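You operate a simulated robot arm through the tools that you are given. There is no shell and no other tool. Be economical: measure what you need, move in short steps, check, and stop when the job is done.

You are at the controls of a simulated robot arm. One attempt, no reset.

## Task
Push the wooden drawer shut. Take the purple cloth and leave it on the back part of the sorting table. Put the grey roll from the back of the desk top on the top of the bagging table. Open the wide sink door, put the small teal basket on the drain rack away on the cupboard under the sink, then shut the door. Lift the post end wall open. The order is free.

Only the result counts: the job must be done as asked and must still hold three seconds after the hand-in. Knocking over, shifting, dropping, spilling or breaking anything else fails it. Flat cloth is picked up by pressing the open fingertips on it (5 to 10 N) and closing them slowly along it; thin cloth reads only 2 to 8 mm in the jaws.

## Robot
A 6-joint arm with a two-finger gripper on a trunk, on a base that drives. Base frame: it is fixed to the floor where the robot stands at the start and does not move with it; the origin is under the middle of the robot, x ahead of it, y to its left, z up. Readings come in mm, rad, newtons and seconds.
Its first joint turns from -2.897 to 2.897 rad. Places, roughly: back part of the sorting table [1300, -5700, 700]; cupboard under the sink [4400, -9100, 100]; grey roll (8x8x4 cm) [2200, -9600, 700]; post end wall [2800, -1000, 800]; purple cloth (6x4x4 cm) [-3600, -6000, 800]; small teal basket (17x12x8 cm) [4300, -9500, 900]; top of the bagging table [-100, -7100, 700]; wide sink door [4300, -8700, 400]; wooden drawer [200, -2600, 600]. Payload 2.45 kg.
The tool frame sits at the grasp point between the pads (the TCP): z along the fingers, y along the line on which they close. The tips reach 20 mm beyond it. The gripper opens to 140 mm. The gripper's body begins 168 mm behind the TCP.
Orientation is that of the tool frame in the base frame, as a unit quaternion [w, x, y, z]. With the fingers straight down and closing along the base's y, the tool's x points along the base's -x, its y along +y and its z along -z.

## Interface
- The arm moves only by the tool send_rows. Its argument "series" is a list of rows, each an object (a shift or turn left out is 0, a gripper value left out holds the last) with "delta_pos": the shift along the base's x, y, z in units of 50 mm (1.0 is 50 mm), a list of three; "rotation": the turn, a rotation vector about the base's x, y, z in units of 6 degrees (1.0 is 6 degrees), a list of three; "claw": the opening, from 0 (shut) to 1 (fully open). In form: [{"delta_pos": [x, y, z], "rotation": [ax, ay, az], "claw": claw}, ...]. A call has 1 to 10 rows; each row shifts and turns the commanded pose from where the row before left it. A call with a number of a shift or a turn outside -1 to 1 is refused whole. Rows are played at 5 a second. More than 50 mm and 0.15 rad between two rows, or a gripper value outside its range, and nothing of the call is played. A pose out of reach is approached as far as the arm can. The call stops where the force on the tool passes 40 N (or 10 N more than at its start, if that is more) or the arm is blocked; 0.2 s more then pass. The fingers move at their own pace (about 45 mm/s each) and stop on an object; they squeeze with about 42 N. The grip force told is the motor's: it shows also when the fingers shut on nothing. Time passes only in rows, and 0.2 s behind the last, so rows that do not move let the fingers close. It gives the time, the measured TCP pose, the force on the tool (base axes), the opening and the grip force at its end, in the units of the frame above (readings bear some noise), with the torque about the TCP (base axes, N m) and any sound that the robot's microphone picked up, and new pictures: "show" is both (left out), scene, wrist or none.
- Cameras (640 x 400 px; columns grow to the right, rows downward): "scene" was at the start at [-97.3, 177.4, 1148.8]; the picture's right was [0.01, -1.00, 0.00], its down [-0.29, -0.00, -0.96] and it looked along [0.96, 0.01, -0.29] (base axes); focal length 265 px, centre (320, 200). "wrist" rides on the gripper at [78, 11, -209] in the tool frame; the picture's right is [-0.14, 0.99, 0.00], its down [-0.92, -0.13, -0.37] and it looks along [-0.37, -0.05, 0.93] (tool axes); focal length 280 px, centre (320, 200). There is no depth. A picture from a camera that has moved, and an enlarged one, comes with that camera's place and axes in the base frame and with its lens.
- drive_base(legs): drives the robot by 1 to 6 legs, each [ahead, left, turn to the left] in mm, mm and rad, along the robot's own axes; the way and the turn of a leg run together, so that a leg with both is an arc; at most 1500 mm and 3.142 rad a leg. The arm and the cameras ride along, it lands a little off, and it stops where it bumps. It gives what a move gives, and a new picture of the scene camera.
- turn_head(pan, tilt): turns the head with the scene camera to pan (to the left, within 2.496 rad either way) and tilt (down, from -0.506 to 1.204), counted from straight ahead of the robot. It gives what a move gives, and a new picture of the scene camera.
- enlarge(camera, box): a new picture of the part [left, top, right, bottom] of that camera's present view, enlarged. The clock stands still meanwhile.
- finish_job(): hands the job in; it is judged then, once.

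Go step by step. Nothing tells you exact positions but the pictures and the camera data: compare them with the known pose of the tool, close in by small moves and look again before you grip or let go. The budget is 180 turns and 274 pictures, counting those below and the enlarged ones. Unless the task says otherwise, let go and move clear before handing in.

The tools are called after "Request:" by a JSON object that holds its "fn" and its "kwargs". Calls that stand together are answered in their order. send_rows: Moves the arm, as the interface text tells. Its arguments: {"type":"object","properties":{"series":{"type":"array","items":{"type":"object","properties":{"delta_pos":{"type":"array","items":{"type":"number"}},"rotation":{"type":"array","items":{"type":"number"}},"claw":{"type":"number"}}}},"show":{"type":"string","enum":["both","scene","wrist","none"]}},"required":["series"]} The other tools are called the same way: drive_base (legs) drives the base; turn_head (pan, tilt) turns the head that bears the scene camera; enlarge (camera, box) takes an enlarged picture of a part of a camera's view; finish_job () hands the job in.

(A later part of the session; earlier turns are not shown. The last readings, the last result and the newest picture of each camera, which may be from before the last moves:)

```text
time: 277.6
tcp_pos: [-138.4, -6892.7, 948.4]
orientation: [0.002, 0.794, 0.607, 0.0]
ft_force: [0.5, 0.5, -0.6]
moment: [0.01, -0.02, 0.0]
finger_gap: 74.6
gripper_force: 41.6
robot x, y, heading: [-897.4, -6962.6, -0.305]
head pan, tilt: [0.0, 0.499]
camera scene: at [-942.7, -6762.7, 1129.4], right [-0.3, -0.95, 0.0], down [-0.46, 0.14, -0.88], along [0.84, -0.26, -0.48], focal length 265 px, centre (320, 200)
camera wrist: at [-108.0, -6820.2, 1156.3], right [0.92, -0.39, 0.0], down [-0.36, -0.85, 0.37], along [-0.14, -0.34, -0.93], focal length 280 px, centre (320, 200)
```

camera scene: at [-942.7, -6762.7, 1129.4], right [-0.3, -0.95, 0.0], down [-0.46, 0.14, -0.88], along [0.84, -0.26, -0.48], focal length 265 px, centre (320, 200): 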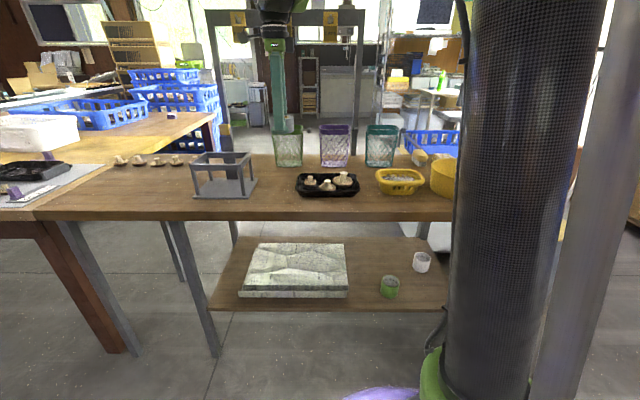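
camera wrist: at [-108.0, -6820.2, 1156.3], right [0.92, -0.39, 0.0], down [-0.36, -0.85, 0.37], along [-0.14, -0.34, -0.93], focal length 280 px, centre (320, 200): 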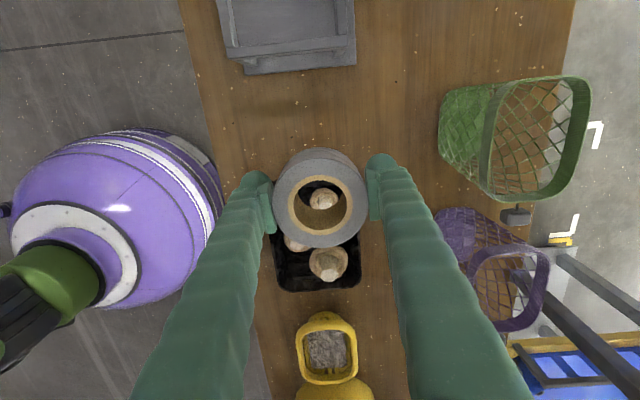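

Request:
{"fn": "send_rows", "kwargs": {"series": [{"delta_pos": [0.26, 0.58, 0]}, {"delta_pos": [0, 0, -0.9]}, {"delta_pos": [0, 0, -0.9]}, {"delta_pos": [0, 0, -0.6]}], "show": "both"}}

Request:
{"fn": "enlarge", "kwargs": {"camera": "scene", "box": [200, 120, 360, 220]}}

```text
time: 278.6
tcp_pos: [-124.3, -6865.8, 829.6]
orientation: [0.001, 0.795, 0.607, 0.0]
ft_force: [0.1, 0.0, -0.8]
moment: [0.0, -0.03, -0.01]
finger_gap: 74.6
gripper_force: 41.8
robot x, y, heading: [-898.2, -6961.1, -0.3]
head pan, tilt: [0.0, 0.499]
camera scene: at [-942.7, -6762.7, 1129.4], right [-0.3, -0.95, 0.0], down [-0.46, 0.14, -0.88], along [0.84, -0.26, -0.48], focal length 265 px, centre (320, 200)
camera wrist: at [-93.7, -6792.4, 1036.5], right [0.92, -0.39, 0.0], down [-0.36, -0.85, 0.37], along [-0.14, -0.34, -0.93], focal length 280 px, centre (320, 200)
```

scene: 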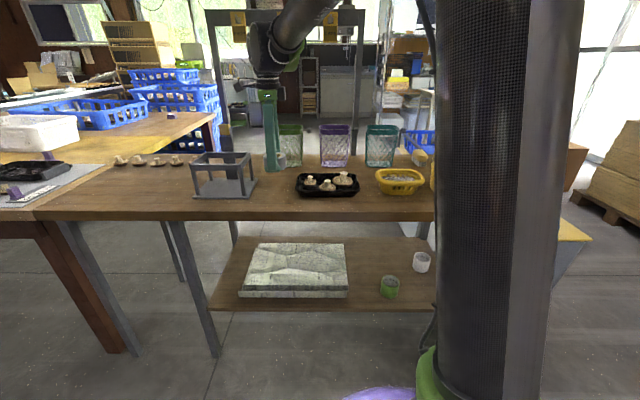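
wrist: 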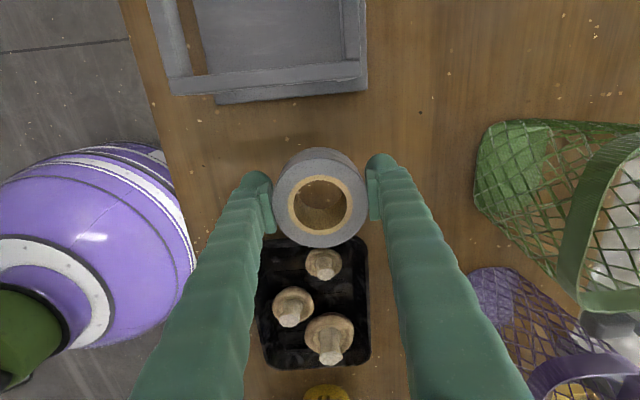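

```text
4.00 times, centred on (280, 170) of scene
camera zoom: at [-942.7, -6762.7, 1129.4], right [-0.3, -0.95, 0.0], down [-0.46, 0.14, -0.88], along [0.84, -0.26, -0.48], focal length 1060 px, centre (480, 320)
```

zoom: 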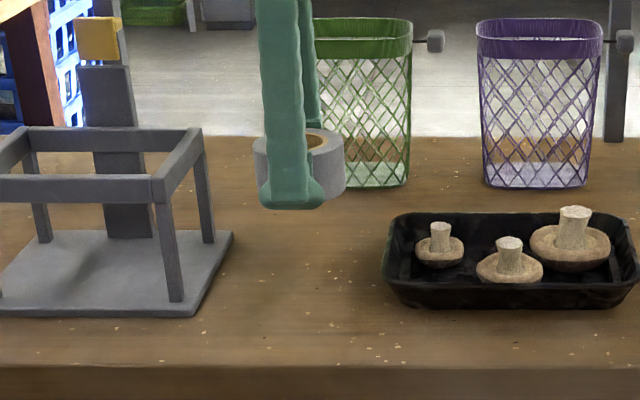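

Request:
{"fn": "send_rows", "kwargs": {"series": [{"delta_pos": [-0.03, -0.1, -0.6]}, {"delta_pos": [0, 0, -0.4]}], "show": "wrist"}}

Request:
{"fn": "enlarge", "kwargs": {"camera": "scene", "box": [200, 120, 360, 220]}}

```text
time: 279.2
tcp_pos: [-124.5, -6871.7, 779.8]
orientation: [0.001, 0.794, 0.608, -0.001]
ft_force: [-0.4, -0.4, -1.4]
moment: [-0.01, -0.02, 0.02]
finger_gap: 74.7
gripper_force: 42.4
robot x, y, heading: [-899.6, -6958.8, -0.296]
head pan, tilt: [0.0, 0.499]
camera wrist: at [-94.5, -6798.9, 987.2], right [0.92, -0.39, 0.0], down [-0.36, -0.85, 0.37], along [-0.14, -0.34, -0.93], focal length 280 px, centre (320, 200)
```

wrist: 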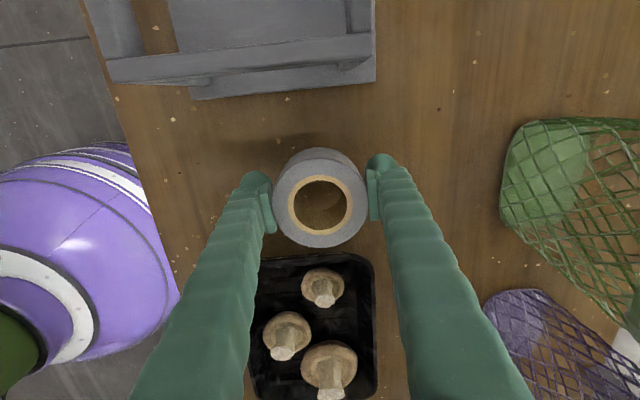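

```text
4.00 times, centred on (280, 170) of scene
camera zoom: at [-942.6, -6762.7, 1129.4], right [-0.3, -0.95, 0.0], down [-0.46, 0.14, -0.88], along [0.84, -0.26, -0.48], focal length 1060 px, centre (480, 320)
```

zoom: 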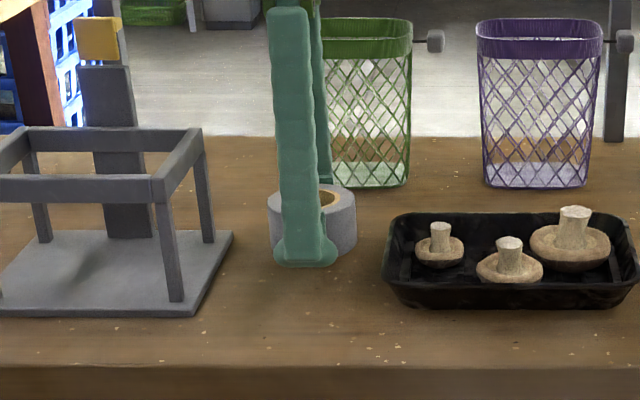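

Request:
{"fn": "send_rows", "kwargs": {"series": [{"delta_pos": [0, 0, -0.14]}, {"delta_pos": [0, 0, -0.08]}, {"delta_pos": [0, 0, -0.08]}, {"delta_pos": [0, 0, -0.06]}], "show": "none"}}

Request:
{"fn": "enlarge", "kwargs": {"camera": "scene", "box": [200, 120, 360, 220]}}

```text
time: 280.2
tcp_pos: [-125.1, -6871.6, 760.3]
orientation: [0.0, 0.794, 0.608, 0.0]
ft_force: [1.0, 0.3, 0.7]
moment: [0.0, -0.09, -0.02]
finger_gap: 74.4
gripper_force: 42.7
robot x, y, heading: [-896.9, -6957.2, -0.299]
head pan, tilt: [0.0, 0.499]
```

```text
4.00 times, centred on (280, 170) of scene
camera zoom: at [-942.7, -6762.7, 1129.4], right [-0.3, -0.95, 0.0], down [-0.46, 0.14, -0.88], along [0.84, -0.26, -0.48], focal length 1060 px, centre (480, 320)
```

zoom: 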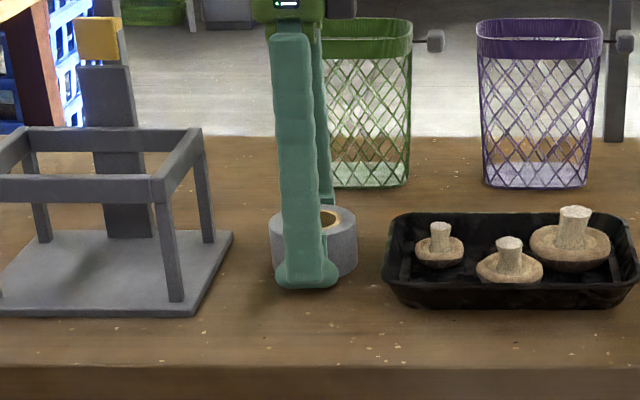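

Request:
{"fn": "send_rows", "kwargs": {"series": [{"delta_pos": [0, 0, -0.05]}, {"delta_pos": [0, 0, -0.05]}, {"delta_pos": [0, 0, -0.05]}], "show": "none"}}

```text
time: 280.7
tcp_pos: [-124.9, -6872.9, 760.6]
orientation: [0.002, 0.795, 0.607, 0.0]
ft_force: [-3.9, 1.1, 15.7]
moment: [-0.05, -0.28, 0.04]
finger_gap: 74.7
gripper_force: 42.5
robot x, y, heading: [-895.1, -6959.2, -0.299]
head pan, tilt: [0.0, 0.499]
stopped in row 2: the force on the tool passed its limit at 49 N (the readings are from after the stop); the commanded pose is now the measured one
```

Seated on the table. I release and rise.

Request:
{"fn": "send_rows", "kwargs": {"series": [{"claw": 0.65}, {"claw": 0.75}, {}, {"delta_pos": [0, 0, 0.3]}, {"delta_pos": [0, 0, 0.9]}, {"delta_pos": [0, 0, 0.9]}, {"delta_pos": [0, 0, 0.9]}, {"delta_pos": [0, 0, 0.9]}], "show": "both"}}

```text
time: 282.5
tcp_pos: [-123.9, -6870.6, 955.2]
orientation: [0.002, 0.794, 0.608, 0.0]
ft_force: [-0.3, 0.1, 0.4]
moment: [0.02, -0.03, -0.01]
finger_gap: 105.0
gripper_force: 0.0
robot x, y, heading: [-901.9, -6962.2, -0.303]
head pan, tilt: [0.0, 0.499]
camera scene: at [-942.5, -6762.7, 1129.4], right [-0.3, -0.95, 0.0], down [-0.46, 0.14, -0.88], along [0.84, -0.26, -0.48], focal length 265 px, centre (320, 200)
camera wrist: at [-95.1, -6796.9, 1162.6], right [0.92, -0.39, 0.0], down [-0.37, -0.85, 0.37], along [-0.14, -0.34, -0.93], focal length 280 px, centre (320, 200)
```

scene: 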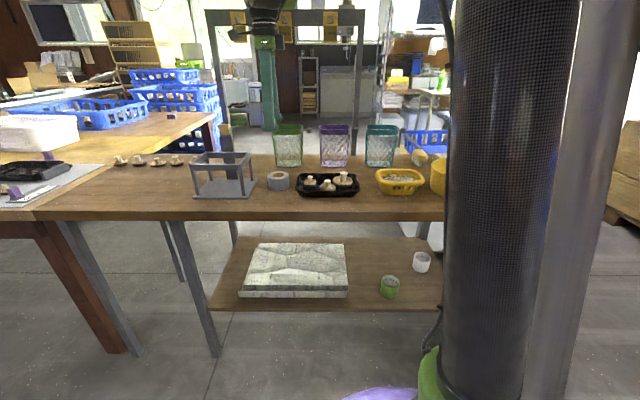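
wrist: 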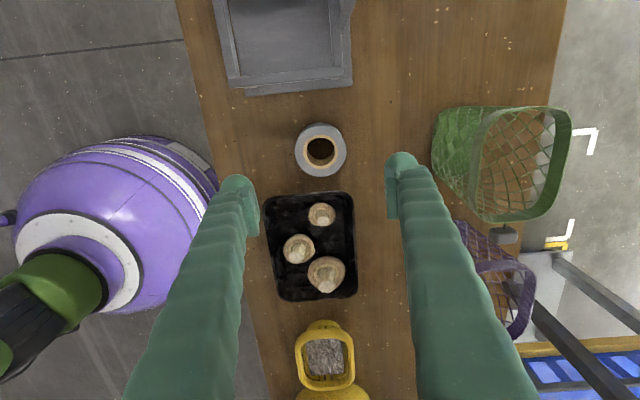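

Roll placed. Retract and drive toward the sink.

Request:
{"fn": "send_rows", "kwargs": {"series": [{"delta_pos": [-0.8, 0.2, 0.3]}, {"delta_pos": [-0.8, 0.2, 0.3]}, {"delta_pos": [-0.8, 0.2, 0.3]}, {"delta_pos": [-0.8, 0.1, 0]}, {"delta_pos": [-0.8, 0.1, 0]}], "show": "none"}}

Request:
{"fn": "drive_base", "kwargs": {"legs": [[-80, -885, 0], [290, -500, 0], [900, 0, 0], [1400, 0, 0], [600, 1100, 0], [700, 0, 0]]}}

Request:
{"fn": "turn_head", "kwargs": {"pan": -0.15, "tilt": 0.35}}

```text
time: 283.7
tcp_pos: [-326.8, -6832.4, 1002.1]
orientation: [0.003, 0.795, 0.607, 0.0]
ft_force: [0.5, 0.7, 0.2]
moment: [0.04, 0.06, 0.0]
finger_gap: 105.0
gripper_force: 0.0
robot x, y, heading: [-897.8, -6962.2, -0.302]
head pan, tilt: [0.0, 0.499]
```

```text
time: 311.6
tcp_pos: [3199.7, -8282.5, 1002.1]
orientation: [0.002, 0.797, 0.604, 0.001]
ft_force: [-0.1, 0.8, -0.1]
moment: [-0.01, 0.0, -0.01]
finger_gap: 105.0
gripper_force: 0.1
robot x, y, heading: [2625.0, -8404.2, -0.309]
head pan, tilt: [0.0, 0.499]
camera scene: at [2584.3, -8208.0, 1129.4], right [-0.31, -0.95, 0.0], down [-0.46, 0.15, -0.88], along [0.84, -0.27, -0.48], focal length 265 px, centre (320, 200)
```

scene: 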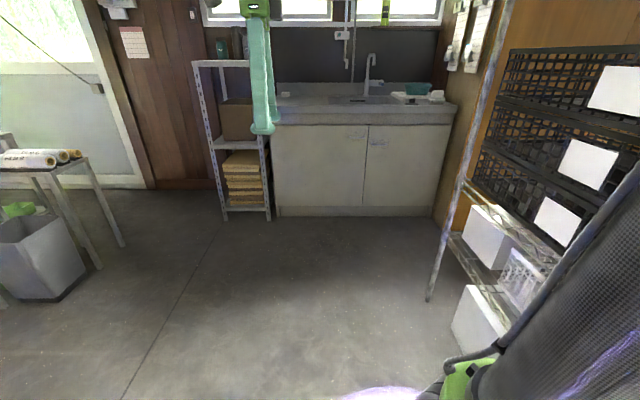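

```text
time: 312.3
tcp_pos: [3199.8, -8283.1, 1001.3]
orientation: [0.002, 0.797, 0.604, 0.0]
ft_force: [-0.4, -0.5, 0.3]
moment: [0.0, 0.0, -0.01]
finger_gap: 104.9
gripper_force: 0.0
robot x, y, heading: [2626.5, -8405.1, -0.313]
head pan, tilt: [-0.15, 0.351]
camera scene: at [2581.1, -8221.6, 1143.1], right [-0.44, -0.9, 0.0], down [-0.31, 0.15, -0.94], along [0.84, -0.42, -0.34], focal length 265 px, centre (320, 200)
```

scene: 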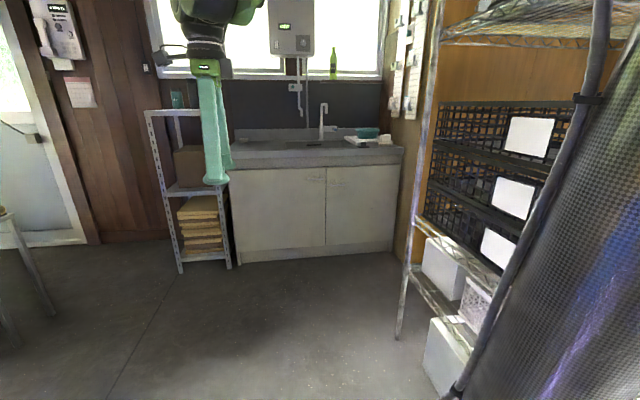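

Request:
{"fn": "enlarge", "kwargs": {"camera": "scene", "box": [215, 110, 425, 270]}}

```text
2.50 times, centred on (320, 190) of scene
camera zoom: at [2581.1, -8221.6, 1143.1], right [-0.44, -0.9, 0.0], down [-0.31, 0.15, -0.94], along [0.84, -0.42, -0.34], focal length 663 px, centre (320, 225)
```

zoom: 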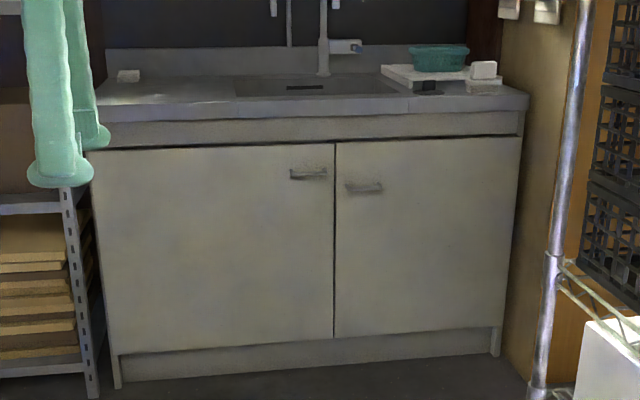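

Sink seen: wide left door (hinged left near [4330, -8420], about 650 wide) with a horizontal handle near [4130, -8965, 659]; teal basket on the rack at right. I drive closer and tip the tool forward.

Request:
{"fn": "drive_base", "kwargs": {"legs": [[760, 0, 0]]}}

Request:
{"fn": "send_rows", "kwargs": {"series": [{"delta_pos": [-0.22, -0.7, -0.4], "rotation": [-0.302, -0.953, 0], "claw": 0.5}, {"delta_pos": [-0.22, -0.7, -0.4], "rotation": [-0.302, -0.953, 0]}, {"delta_pos": [-0.22, -0.7, -0.4], "rotation": [-0.302, -0.953, 0]}, {"delta_pos": [-0.22, -0.7, -0.4], "rotation": [-0.302, -0.953, 0]}, {"delta_pos": [-0.22, -0.7, -0.4], "rotation": [-0.302, -0.953, 0]}, {"delta_pos": [-0.22, -0.7, -0.4], "rotation": [-0.302, -0.953, 0]}, {"delta_pos": [-0.22, -0.7, -0.4], "rotation": [-0.302, -0.953, 0]}, {"delta_pos": [-0.22, -0.7, -0.4], "rotation": [-0.302, -0.953, 0]}, {"delta_pos": [-0.22, -0.7, -0.4], "rotation": [-0.302, -0.953, 0]}, {"delta_pos": [-0.22, -0.7, -0.4], "rotation": [-0.302, -0.953, 0]}], "show": "both"}}

```text
time: 316.5
tcp_pos: [3940.1, -8518.7, 1000.8]
orientation: [0.002, 0.796, 0.605, 0.0]
ft_force: [0.1, 0.7, -0.9]
moment: [-0.03, -0.04, 0.0]
finger_gap: 105.2
gripper_force: 0.1
robot x, y, heading: [3365.7, -8644.4, -0.305]
head pan, tilt: [-0.15, 0.351]
camera scene: at [3320.7, -8458.5, 1143.1], right [-0.44, -0.9, 0.0], down [-0.31, 0.15, -0.94], along [0.84, -0.42, -0.34], focal length 265 px, centre (320, 200)
```

scene: 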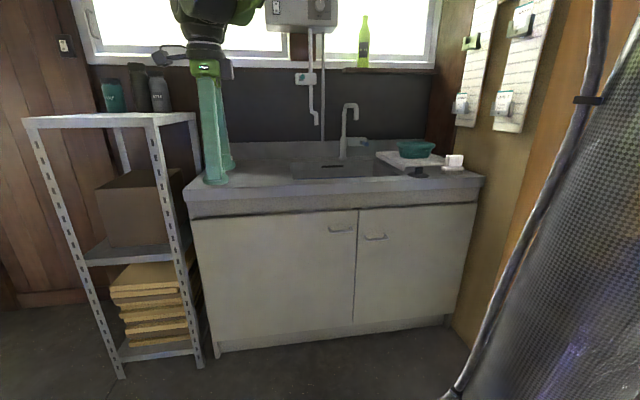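

```text
time: 318.9
tcp_pos: [3846.7, -8817.4, 797.1]
orientation: [0.394, 0.658, 0.561, 0.312]
ft_force: [-0.4, 0.3, 0.1]
moment: [-0.05, 0.0, -0.01]
finger_gap: 70.0
gripper_force: 0.0
robot x, y, heading: [3368.5, -8642.3, -0.313]
head pan, tilt: [-0.15, 0.351]
stopped in row 10: the arm was blocked; the commanded pose is now the measured one
camera scene: at [3324.3, -8450.0, 1144.2], right [-0.35, -0.94, 0.0], down [-0.31, 0.12, -0.94], along [0.88, -0.33, -0.33], focal length 265 px, centre (320, 200)
camera wrist: at [3687.1, -8704.9, 906.0], right [0.46, -0.2, 0.86], down [-0.54, -0.84, 0.1], along [0.7, -0.51, -0.49], focal length 280 px, centre (320, 200)
```

scene: 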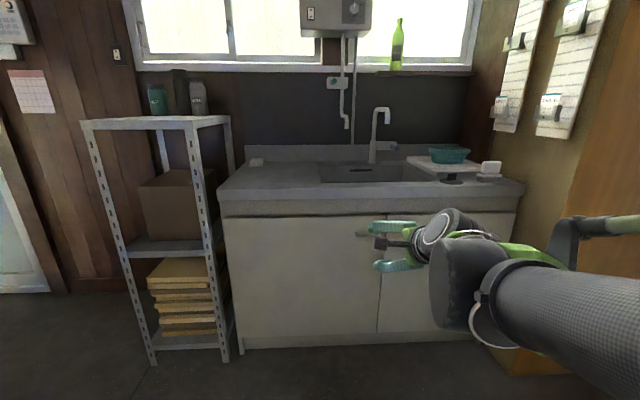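
wrist: 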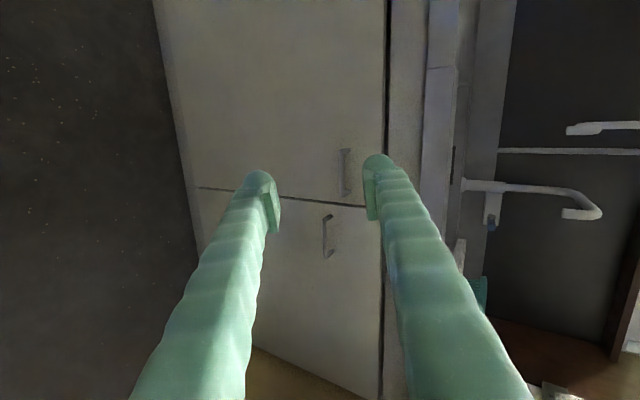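

The arm seems to have nudged the head; I ease the arm forward to get clear.

Request:
{"fn": "send_rows", "kwargs": {"series": [{"delta_pos": [0.8, -0.25, 0]}, {"delta_pos": [0.8, -0.25, 0]}, {"delta_pos": [0.6, -0.19, -0.3]}], "show": "none"}}

Request:
{"fn": "turn_head", "kwargs": {"pan": 0.0, "tilt": 0.45}}

```text
time: 319.7
tcp_pos: [3953.8, -8856.9, 781.4]
orientation: [0.395, 0.661, 0.558, 0.31]
ft_force: [-0.1, 0.3, 0.2]
moment: [-0.01, -0.04, -0.04]
finger_gap: 70.0
gripper_force: 0.1
robot x, y, heading: [3364.8, -8642.7, -0.311]
head pan, tilt: [-0.15, 0.351]
```

```text
time: 320.4
tcp_pos: [3954.7, -8856.0, 782.5]
orientation: [0.395, 0.662, 0.556, 0.31]
ft_force: [1.1, -0.6, -0.1]
moment: [0.01, 0.0, 0.0]
finger_gap: 70.0
gripper_force: 0.1
robot x, y, heading: [3365.3, -8642.1, -0.31]
head pan, tilt: [0.0, 0.45]
camera scene: at [3324.6, -8445.4, 1133.9], right [-0.3, -0.95, 0.0], down [-0.41, 0.13, -0.9], along [0.86, -0.27, -0.43], focal length 265 px, centre (320, 200)
```

scene: 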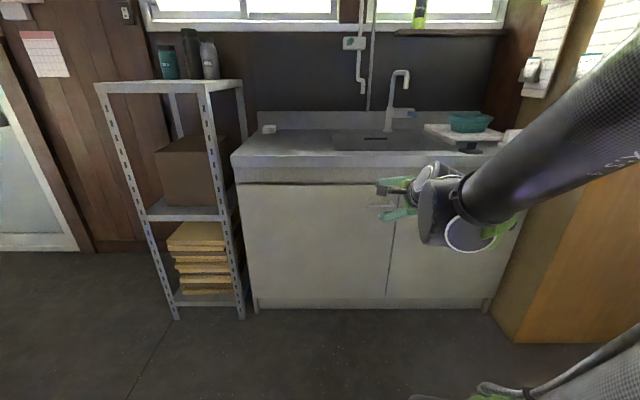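

Request:
{"fn": "send_rows", "kwargs": {"series": [{"delta_pos": [0.3, -0.5, -0.5], "rotation": [-0.302, -0.953, 0], "claw": 0.4}, {"delta_pos": [0.3, -0.5, -0.6], "rotation": [-0.302, -0.953, 0]}, {"delta_pos": [0.3, -0.5, -0.6], "rotation": [0, 0, -1]}, {"delta_pos": [0.5, -0.3, -0.4]}], "show": "both"}}

```text
time: 321.4
tcp_pos: [4025.0, -8946.1, 678.4]
orientation: [0.486, 0.642, 0.492, 0.331]
ft_force: [-1.1, 0.5, 0.3]
moment: [-0.05, -0.01, -0.02]
finger_gap: 55.8
gripper_force: 0.0
robot x, y, heading: [3363.6, -8641.6, -0.306]
head pan, tilt: [0.0, 0.45]
camera scene: at [3324.5, -8445.3, 1133.9], right [-0.3, -0.95, 0.0], down [-0.41, 0.13, -0.9], along [0.86, -0.27, -0.44], focal length 265 px, centre (320, 200)
camera wrist: at [3861.7, -8809.5, 747.6], right [0.27, -0.17, 0.95], down [-0.65, -0.76, 0.04], along [0.72, -0.62, -0.32], focal length 280 px, centre (320, 200)
```

scene: 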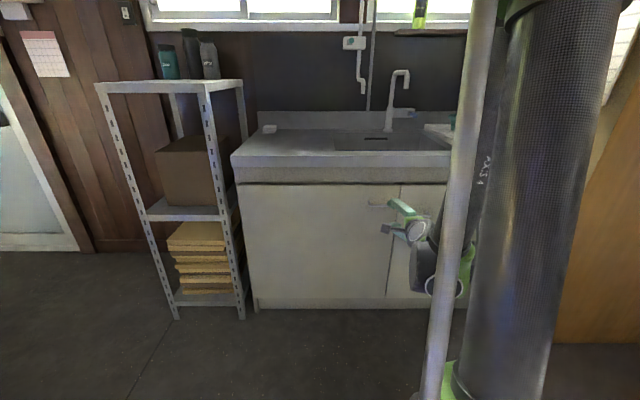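
wrist: 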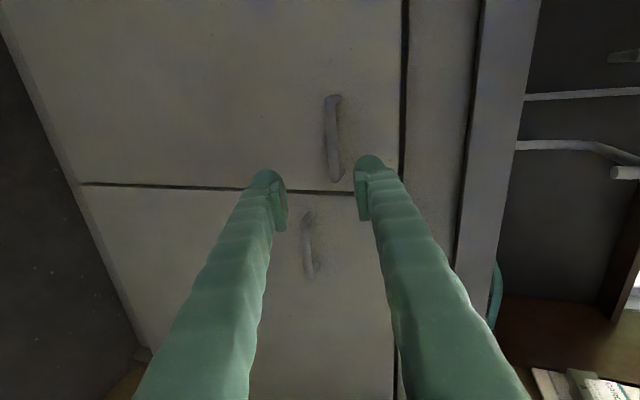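

Request:
{"fn": "send_rows", "kwargs": {"series": [{"delta_pos": [0.08, 0.27, 0.4]}, {"delta_pos": [0.72, -0.24, -0.24]}, {"delta_pos": [0.72, -0.24, -0.24]}], "show": "wrist"}}

Request:
{"fn": "enlarge", "kwargs": {"camera": "wrist", "box": [220, 80, 420, 205]}}

```text
time: 322.2
tcp_pos: [4101.7, -8955.5, 670.0]
orientation: [0.487, 0.642, 0.491, 0.332]
ft_force: [-0.3, 0.2, 1.2]
moment: [0.01, 0.0, 0.0]
finger_gap: 56.0
gripper_force: 0.1
robot x, y, heading: [3364.3, -8643.5, -0.31]
head pan, tilt: [0.0, 0.45]
camera wrist: at [3938.5, -8818.2, 739.4], right [0.26, -0.17, 0.95], down [-0.65, -0.76, 0.04], along [0.72, -0.62, -0.31], focal length 280 px, centre (320, 200)
```

wrist: 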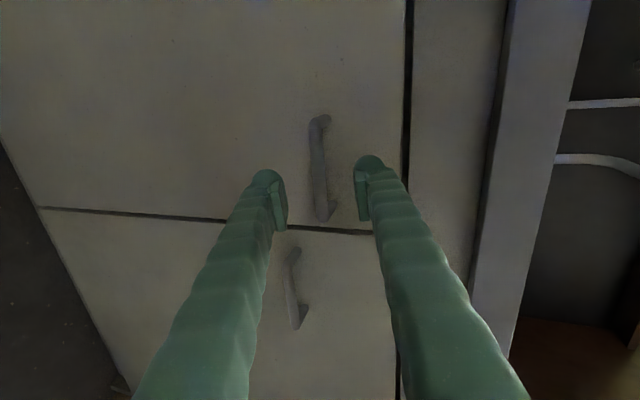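

```text
3.20 times, centred on (320, 142) of wrist
camera zoom: at [3938.5, -8818.2, 739.4], right [0.26, -0.17, 0.95], down [-0.65, -0.76, 0.04], along [0.72, -0.62, -0.31], focal length 897 px, centre (320, 384)
```

zoom: 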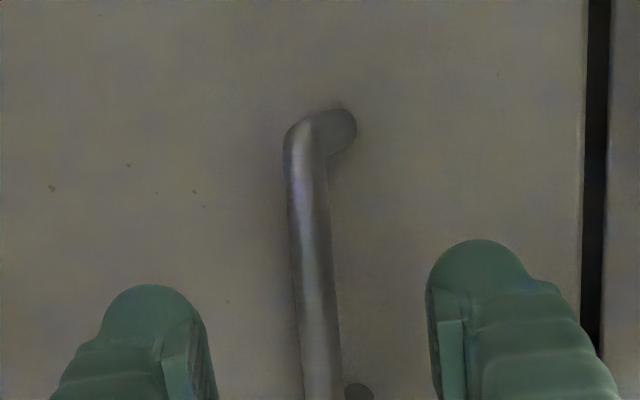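

Request:
{"fn": "send_rows", "kwargs": {"series": [{"delta_pos": [0.5, -0.13, -0.16]}, {"delta_pos": [0.5, -0.13, -0.16]}, {"delta_pos": [0.22, -0.05, -0.08]}], "show": "wrist"}}

```text
time: 322.8
tcp_pos: [4141.5, -8966.5, 657.4]
orientation: [0.488, 0.641, 0.492, 0.331]
ft_force: [-13.1, 4.8, 4.6]
moment: [-0.31, -0.49, -0.02]
finger_gap: 57.1
gripper_force: 1.1
robot x, y, heading: [3362.0, -8641.4, -0.305]
head pan, tilt: [0.0, 0.45]
stopped in row 3: the force on the tool passed its limit at 67 N (the readings are from after the stop); the commanded pose is now the measured one
camera wrist: at [3979.9, -8830.6, 725.7], right [0.26, -0.17, 0.95], down [-0.65, -0.76, 0.04], along [0.72, -0.62, -0.31], focal length 280 px, centre (320, 200)
```

wrist: 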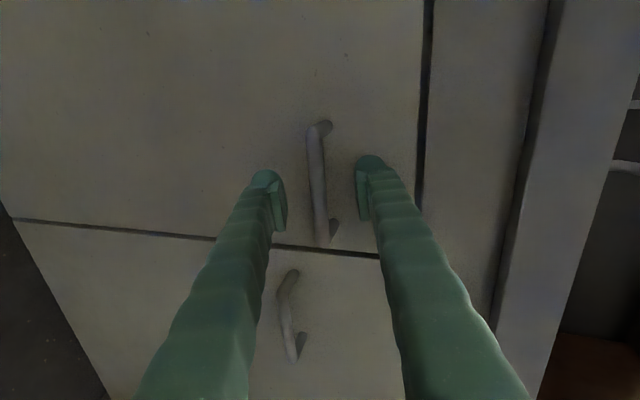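

Request:
{"fn": "send_rows", "kwargs": {"series": [{"delta_pos": [-0.08, 0.03, 0.02], "claw": 0.2}, {"claw": 0}, {}, {}], "show": "wrist"}}

```text
time: 323.8
tcp_pos: [4139.7, -8966.2, 657.1]
orientation: [0.487, 0.641, 0.492, 0.331]
ft_force: [0.8, 0.1, -2.0]
moment: [0.89, -0.27, -0.4]
finger_gap: 8.9
gripper_force: 29.4
robot x, y, heading: [3367.7, -8643.7, -0.308]
head pan, tilt: [0.0, 0.45]
camera wrist: at [3977.2, -8829.6, 726.3], right [0.26, -0.17, 0.95], down [-0.65, -0.76, 0.04], along [0.72, -0.62, -0.31], focal length 280 px, centre (320, 200)
```

wrist: 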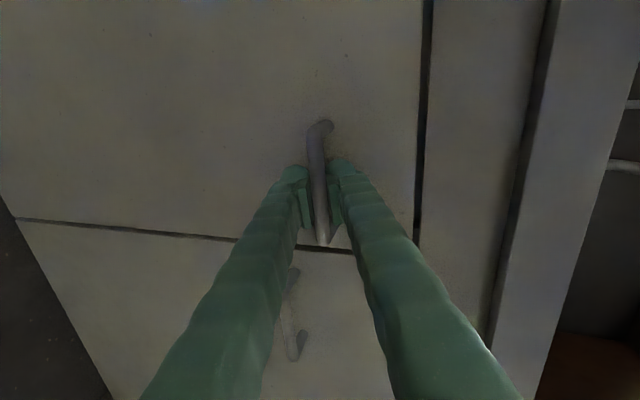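

Handle gripped. I pull the door along its arc.

Request:
{"fn": "send_rows", "kwargs": {"series": [{"delta_pos": [-0.568, 0.22, 0], "rotation": [0, 0, -0.5]}, {"delta_pos": [-0.554, 0.248, 0], "rotation": [0, 0, -0.5]}, {"delta_pos": [-0.542, 0.278, 0], "rotation": [0, 0, -0.5]}, {"delta_pos": [-0.526, 0.304, 0], "rotation": [0, 0, -0.5]}], "show": "both"}}

```text
time: 324.5
tcp_pos: [4079.1, -8937.2, 656.3]
orientation: [0.499, 0.672, 0.457, 0.301]
ft_force: [1.3, 3.0, -24.1]
moment: [1.21, -0.52, 0.0]
finger_gap: 8.4
gripper_force: 36.4
out of reach, approached as far as the arm can: row 2, 3
robot x, y, heading: [3366.6, -8642.4, -0.305]
head pan, tilt: [0.0, 0.45]
stopped in row 3: the force on the tool passed its limit at 62 N (the readings are from after the stop); the commanded pose is now the measured one
camera scene: at [3325.2, -8445.3, 1134.0], right [-0.3, -0.95, 0.0], down [-0.42, 0.13, -0.9], along [0.86, -0.27, -0.44], focal length 265 px, centre (320, 200)
camera wrist: at [3934.1, -8784.5, 729.5], right [0.25, -0.21, 0.94], down [-0.73, -0.68, 0.04], along [0.64, -0.7, -0.33], focal length 280 px, centre (320, 200)
```

scene: 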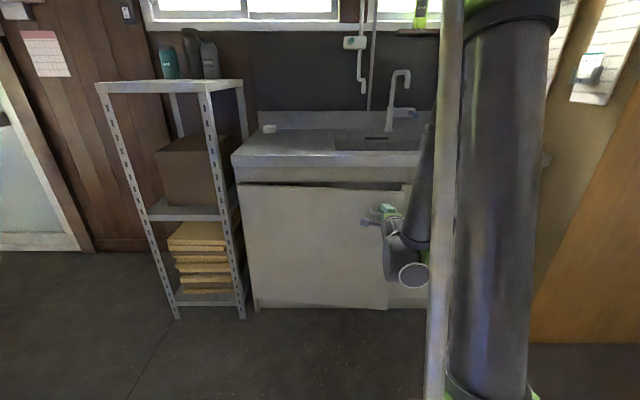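
wrist: 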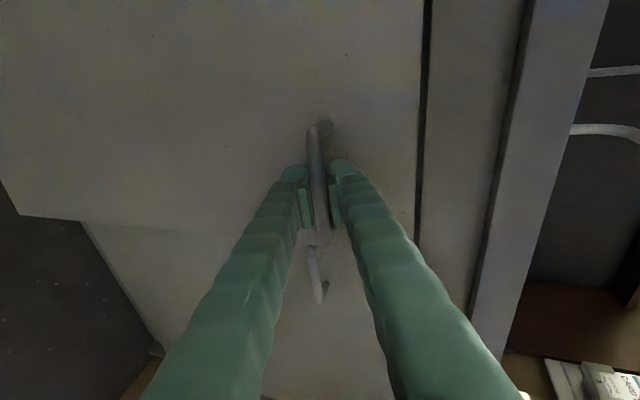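

The arm can't come closer at this height, but the door is ajar. I'll keep the grip and swing the door by driving the base in an arc about the hinge.

Request:
{"fn": "drive_base", "kwargs": {"legs": [[-106, 179, -0.209]]}}

Request:
{"fn": "enlarge", "kwargs": {"camera": "wrist", "box": [0, 0, 640, 400]}}

```text
time: 325.6
tcp_pos: [4042.2, -8916.3, 657.2]
orientation: [0.51, 0.689, 0.431, 0.283]
ft_force: [1.1, 1.0, -8.9]
moment: [1.08, -0.55, -0.41]
finger_gap: 8.5
gripper_force: 35.6
robot x, y, heading: [3357.4, -8571.5, -0.383]
head pan, tilt: [0.0, 0.45]
stopped in leg 1: the force on the tool passed its limit at 42 N (the readings are from after the stop); the commanded pose is now the measured one
camera scene: at [3324.9, -8370.3, 1134.0], right [-0.37, -0.93, 0.0], down [-0.4, 0.16, -0.9], along [0.84, -0.33, -0.44], focal length 265 px, centre (320, 200)
```

scene: 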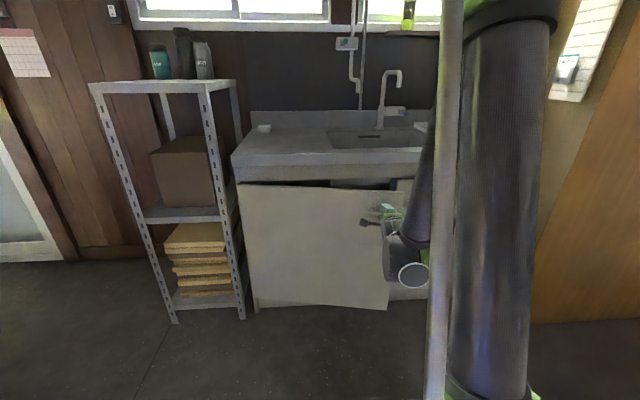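

```text
1.00 times, centred on (320, 200) of wrist (not enlarged: the box is as wide or as high as the picture)
camera zoom: at [3908.0, -8752.4, 729.7], right [0.24, -0.23, 0.94], down [-0.78, -0.63, 0.04], along [0.58, -0.74, -0.33], focal length 280 px, centre (320, 200)
```

zoom: 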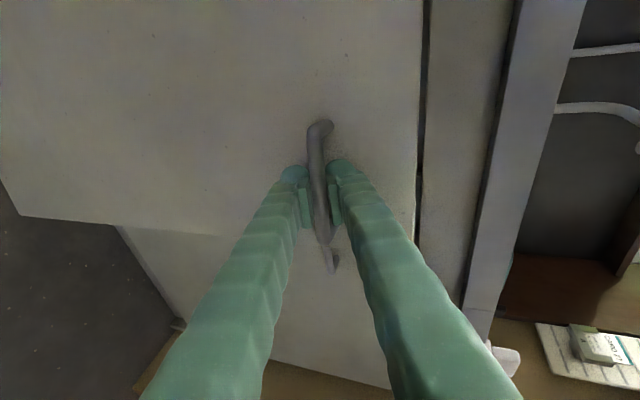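

Request:
{"fn": "drive_base", "kwargs": {"legs": [[-71, 119, -0.14], [-71, 119, -0.14]]}}

```text
time: 327.9
tcp_pos: [3916.8, -8813.4, 658.1]
orientation: [0.546, 0.74, 0.332, 0.209]
ft_force: [21.7, 17.7, -11.9]
moment: [0.8, -0.74, -0.61]
finger_gap: 8.6
gripper_force: 36.5
robot x, y, heading: [3348.8, -8290.8, -0.662]
head pan, tilt: [0.0, 0.45]
camera scene: at [3377.9, -8091.7, 1133.9], right [-0.61, -0.79, 0.0], down [-0.34, 0.27, -0.9], along [0.71, -0.55, -0.44], focal length 265 px, centre (320, 200)
```

scene: 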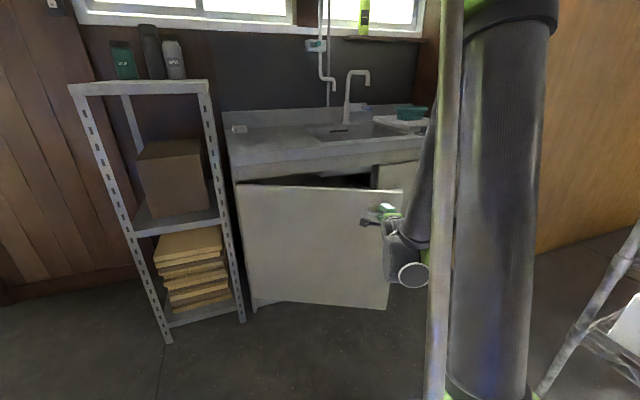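

Request:
{"fn": "drive_base", "kwargs": {"legs": [[-70, 128, -0.14], [-70, 123, -0.14], [-70, 123, -0.14]]}}

```text
time: 331.1
tcp_pos: [3803.6, -8597.6, 656.5]
orientation: [0.576, 0.795, 0.169, 0.091]
ft_force: [-8.1, -3.7, -17.0]
moment: [0.46, -1.06, -0.46]
finger_gap: 8.4
gripper_force: 36.1
robot x, y, heading: [3496.4, -7890.1, -1.078]
head pan, tilt: [0.0, 0.45]
camera scene: at [3604.7, -7719.0, 1134.0], right [-0.88, -0.47, 0.0], down [-0.21, 0.38, -0.9], along [0.42, -0.79, -0.44], focal length 265 px, centre (320, 200)
```

scene: 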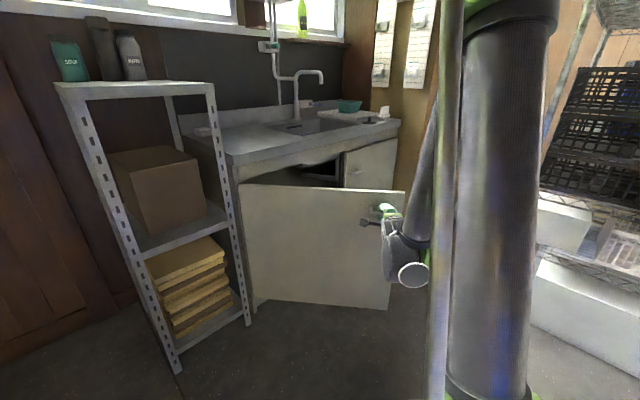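

Request:
{"fn": "drive_base", "kwargs": {"legs": [[-75, 133, -0.157], [-75, 133, -0.157]]}}

```text
time: 333.4
tcp_pos: [3773.8, -8431.9, 656.6]
orientation: [0.584, 0.811, 0.045, 0.002]
ft_force: [4.6, -2.1, -7.8]
moment: [0.13, -1.05, -0.68]
finger_gap: 8.6
gripper_force: 36.2
robot x, y, heading: [3701.3, -7663.1, -1.389]
head pan, tilt: [0.0, 0.45]
camera scene: at [3851.0, -7534.6, 1133.9], right [-0.98, -0.18, 0.0], down [-0.08, 0.43, -0.9], along [0.16, -0.89, -0.44], focal length 265 px, centre (320, 200)
```

scene: 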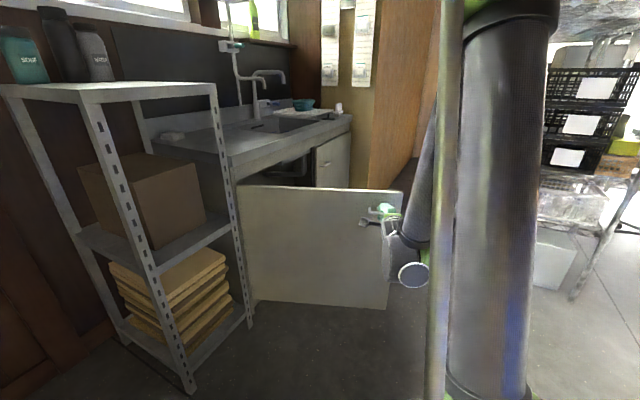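

Door is about 69° open. I release the handle, back off, raise and point the tool down so I can reach behind the free edge and draw the door wider.

Request:
{"fn": "send_rows", "kwargs": {"series": [{"claw": 0.35}, {}, {"delta_pos": [-0.03, 0.6, 0.2]}, {"delta_pos": [-0.03, 0.9, 0.3]}, {"delta_pos": [-0.03, 0.5, 0.7], "rotation": [1, 0, 0]}, {"delta_pos": [0, 0.3, 0.8], "rotation": [1, 0, 0]}, {"delta_pos": [0, 0, 0.8], "rotation": [1, 0, 0]}, {"delta_pos": [0, 0, 0.8], "rotation": [1, 0, 0]}, {"delta_pos": [0, 0, 0.8], "rotation": [1, 0, 0]}, {"delta_pos": [0, 0, 0], "rotation": [1, 0, 0]}], "show": "both"}}

```text
time: 335.6
tcp_pos: [3769.7, -8317.9, 877.1]
orientation: [0.304, 0.952, 0.043, 0.016]
ft_force: [0.5, 0.7, 0.9]
moment: [-0.03, -0.01, -0.02]
finger_gap: 49.0
gripper_force: 0.0
robot x, y, heading: [3694.9, -7663.4, -1.39]
head pan, tilt: [0.0, 0.45]
camera scene: at [3850.9, -7534.1, 1133.9], right [-0.98, -0.18, 0.0], down [-0.08, 0.43, -0.9], along [0.16, -0.89, -0.44], focal length 265 px, centre (320, 200)
camera wrist: at [3835.5, -8198.3, 1053.8], right [-0.07, -0.82, 0.57], down [-0.95, 0.23, 0.22], along [-0.32, -0.53, -0.79], focal length 280 px, centre (320, 200)
```

scene: 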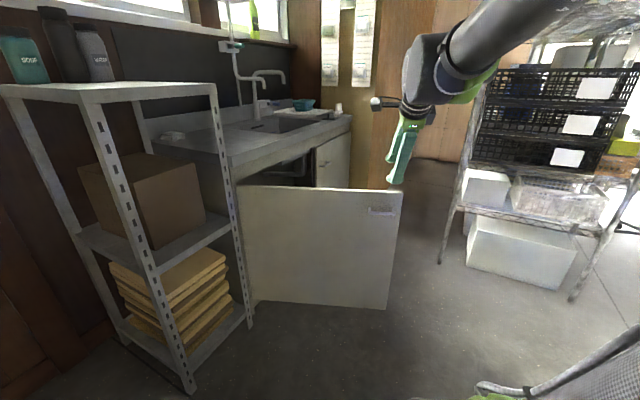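
wrist: 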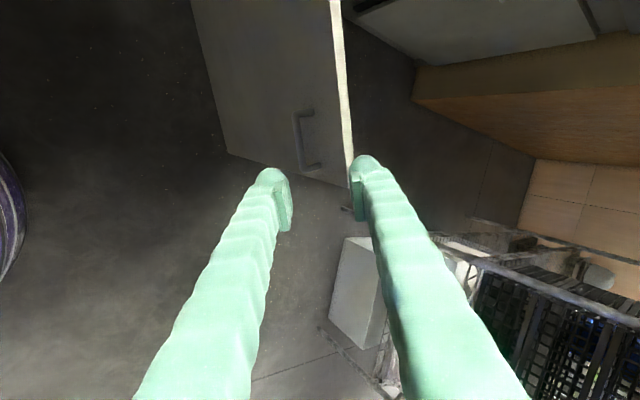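

Request:
{"fn": "send_rows", "kwargs": {"series": [{"delta_pos": [0, -0.8, 0], "rotation": [1, 0, 0], "claw": 0}, {"delta_pos": [-0.1, -0.8, 0], "rotation": [1, 0, 0]}, {"delta_pos": [-0.1, -0.8, 0], "rotation": [1, 0, 0]}, {"delta_pos": [-0.1, -0.8, 0], "rotation": [1, 0, 0]}, {"delta_pos": [-0.1, -0.8, 0], "rotation": [1, 0, 0]}, {"delta_pos": [0, -0.85, 0]}], "show": "both"}}

```text
time: 337.1
tcp_pos: [3749.0, -8559.5, 880.9]
orientation: [0.047, 0.998, 0.037, 0.026]
ft_force: [-0.1, 1.1, 0.4]
moment: [-0.05, 0.01, 0.03]
finger_gap: 0.2
gripper_force: 29.2
robot x, y, heading: [3698.1, -7664.8, -1.391]
head pan, tilt: [0.0, 0.45]
camera scene: at [3850.9, -7534.0, 1133.9], right [-0.98, -0.18, 0.0], down [-0.08, 0.43, -0.9], along [0.16, -0.89, -0.44], focal length 265 px, centre (320, 200)
camera wrist: at [3816.0, -8544.4, 1091.0], right [-0.07, -0.99, 0.09], down [-0.95, 0.09, 0.31], along [-0.32, -0.06, -0.95], focal length 280 px, centre (320, 200)
```

scene: 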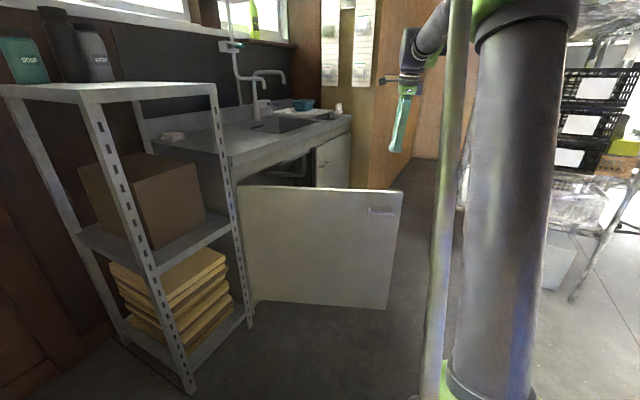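
wrist: 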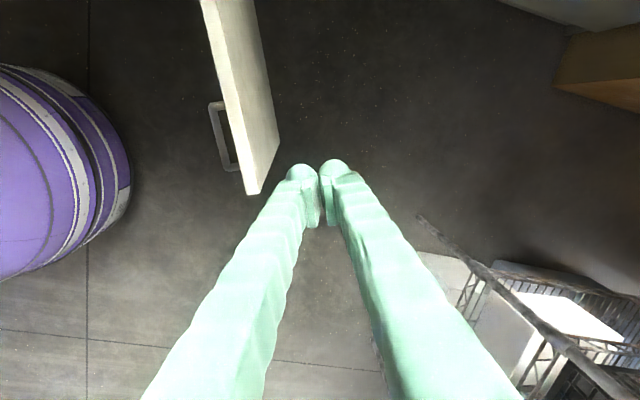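

Request:
{"fn": "send_rows", "kwargs": {"series": [{"delta_pos": [0, 0, -0.95]}, {"delta_pos": [0, 0, -0.95]}, {"delta_pos": [0, 0, -0.95]}, {"delta_pos": [0, 0, -0.85]}, {"delta_pos": [0, 0.5, 0]}, {"delta_pos": [0, 0.5, 0]}, {"delta_pos": [0, 0.5, 0]}], "show": "both"}}

```text
time: 338.6
tcp_pos: [3750.3, -8485.6, 692.2]
orientation: [0.049, 0.998, 0.037, 0.026]
ft_force: [-0.5, 0.1, 0.2]
moment: [-0.02, -0.01, -0.03]
finger_gap: 0.1
gripper_force: 29.0
robot x, y, heading: [3697.0, -7662.4, -1.388]
head pan, tilt: [0.0, 0.45]
camera scene: at [3851.0, -7534.5, 1133.9], right [-0.98, -0.18, 0.0], down [-0.08, 0.43, -0.9], along [0.16, -0.89, -0.44], focal length 265 px, centre (320, 200)
camera wrist: at [3816.6, -8469.9, 903.7], right [-0.07, -0.99, 0.09], down [-0.95, 0.09, 0.31], along [-0.32, -0.06, -0.95], focal length 280 px, centre (320, 200)
```

scene: 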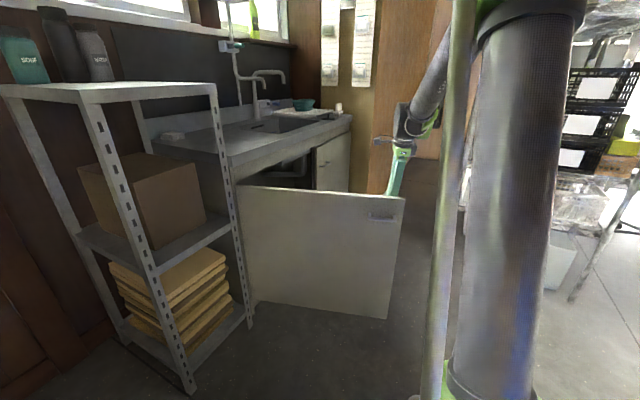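
wrist: 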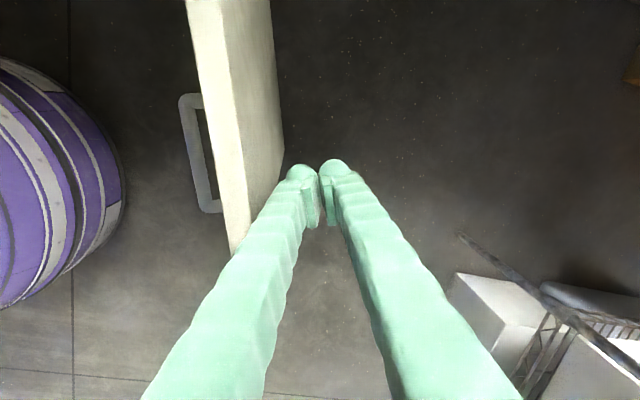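

Request:
{"fn": "send_rows", "kwargs": {"series": [{"delta_pos": [0, 0.6, 0]}, {"delta_pos": [0, 0.6, 0]}, {"delta_pos": [0.04, 0.6, 0]}, {"delta_pos": [0.06, 0.6, 0]}, {"delta_pos": [0.1, 0.6, 0]}, {"delta_pos": [0.12, 0.6, 0]}, {"delta_pos": [0.16, 0.6, 0]}, {"delta_pos": [0.2, 0.6, 0]}, {"delta_pos": [0.22, 0.6, 0]}], "show": "both"}}

```text
time: 340.4
tcp_pos: [3775.7, -8268.4, 693.3]
orientation: [0.053, 0.998, 0.036, 0.024]
ft_force: [-3.8, -15.1, -0.6]
moment: [0.5, -0.12, -0.04]
finger_gap: 0.0
gripper_force: 30.0
robot x, y, heading: [3698.2, -7663.2, -1.392]
head pan, tilt: [0.0, 0.45]
stopped in row 8: the force on the tool passed its limit at 80 N (the readings are from after the stop); the commanded pose is now the measured one
camera scene: at [3850.9, -7535.2, 1134.0], right [-0.98, -0.18, 0.0], down [-0.08, 0.43, -0.9], along [0.16, -0.89, -0.44], focal length 265 px, centre (320, 200)
camera wrist: at [3842.0, -8251.6, 904.1], right [-0.07, -0.99, 0.1], down [-0.95, 0.1, 0.31], along [-0.32, -0.07, -0.94], focal length 280 px, centre (320, 200)
```

scene: 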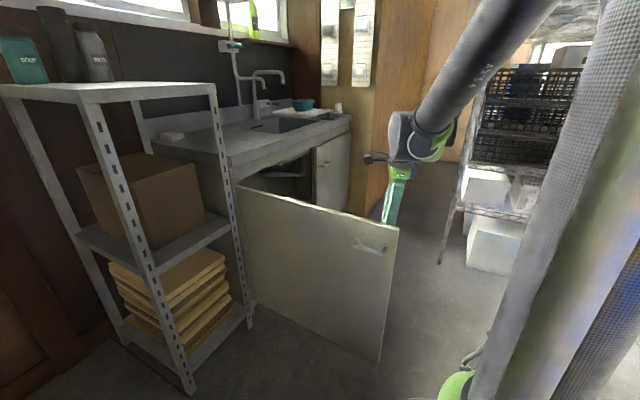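
wrist: 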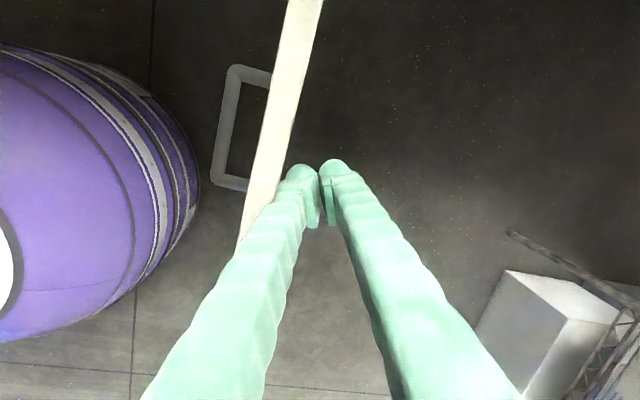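

Door is at its ~90° stop. I disengage, raise the arm, and drive around to the front of the opening.

Request:
{"fn": "send_rows", "kwargs": {"series": [{"delta_pos": [0, -0.5, 0]}, {"delta_pos": [0, -0.3, 0.8]}, {"delta_pos": [0, 0, 0.95]}, {"delta_pos": [0, 0, 0.95]}, {"delta_pos": [0, 0, 0.95]}, {"delta_pos": [0, 0, 0.95]}, {"delta_pos": [0, 0, 0.95]}], "show": "none"}}

Request:
{"fn": "drive_base", "kwargs": {"legs": [[-100, -700, 0], [0, 0, 1.085]]}}

Request:
{"fn": "turn_head", "kwargs": {"pan": -0.1, "tilt": 0.4}}

```text
time: 342.0
tcp_pos: [3776.7, -8307.3, 971.0]
orientation: [0.052, 0.998, 0.036, 0.024]
ft_force: [-0.4, -0.3, 0.5]
moment: [0.01, -0.02, 0.0]
finger_gap: 0.0
gripper_force: 28.9
robot x, y, heading: [3697.3, -7663.4, -1.384]
head pan, tilt: [0.0, 0.45]
```

```text
time: 348.5
tcp_pos: [3607.0, -7920.2, 968.6]
orientation: [0.032, 0.834, 0.549, 0.048]
ft_force: [-0.6, 0.5, -0.3]
moment: [-0.03, 0.04, -0.01]
finger_gap: 0.0
gripper_force: 29.2
robot x, y, heading: [3001.6, -7695.4, -0.293]
head pan, tilt: [0.0, 0.45]
camera scene: at [2955.7, -7495.7, 1133.9], right [-0.29, -0.96, 0.0], down [-0.42, 0.13, -0.9], along [0.86, -0.26, -0.44], focal length 265 px, centre (320, 200)
```

scene: 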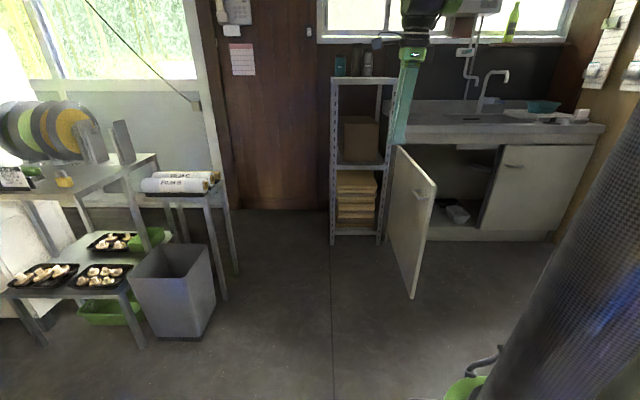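

```text
time: 349.2
tcp_pos: [3606.1, -7918.7, 971.8]
orientation: [0.032, 0.834, 0.549, 0.047]
ft_force: [0.7, 0.1, 0.2]
moment: [0.04, 0.02, 0.0]
finger_gap: 0.1
gripper_force: 29.1
robot x, y, heading: [2996.2, -7694.9, -0.298]
head pan, tilt: [-0.099, 0.4]
camera scene: at [2953.2, -7504.6, 1138.6], right [-0.39, -0.92, 0.0], down [-0.36, 0.15, -0.92], along [0.85, -0.36, -0.39], focal length 265 px, centre (320, 200)
```

scene: 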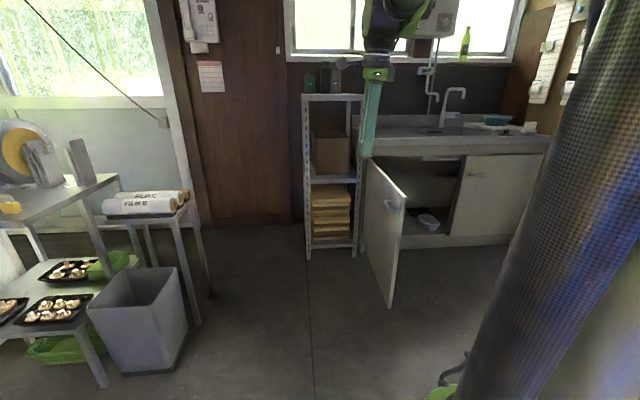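

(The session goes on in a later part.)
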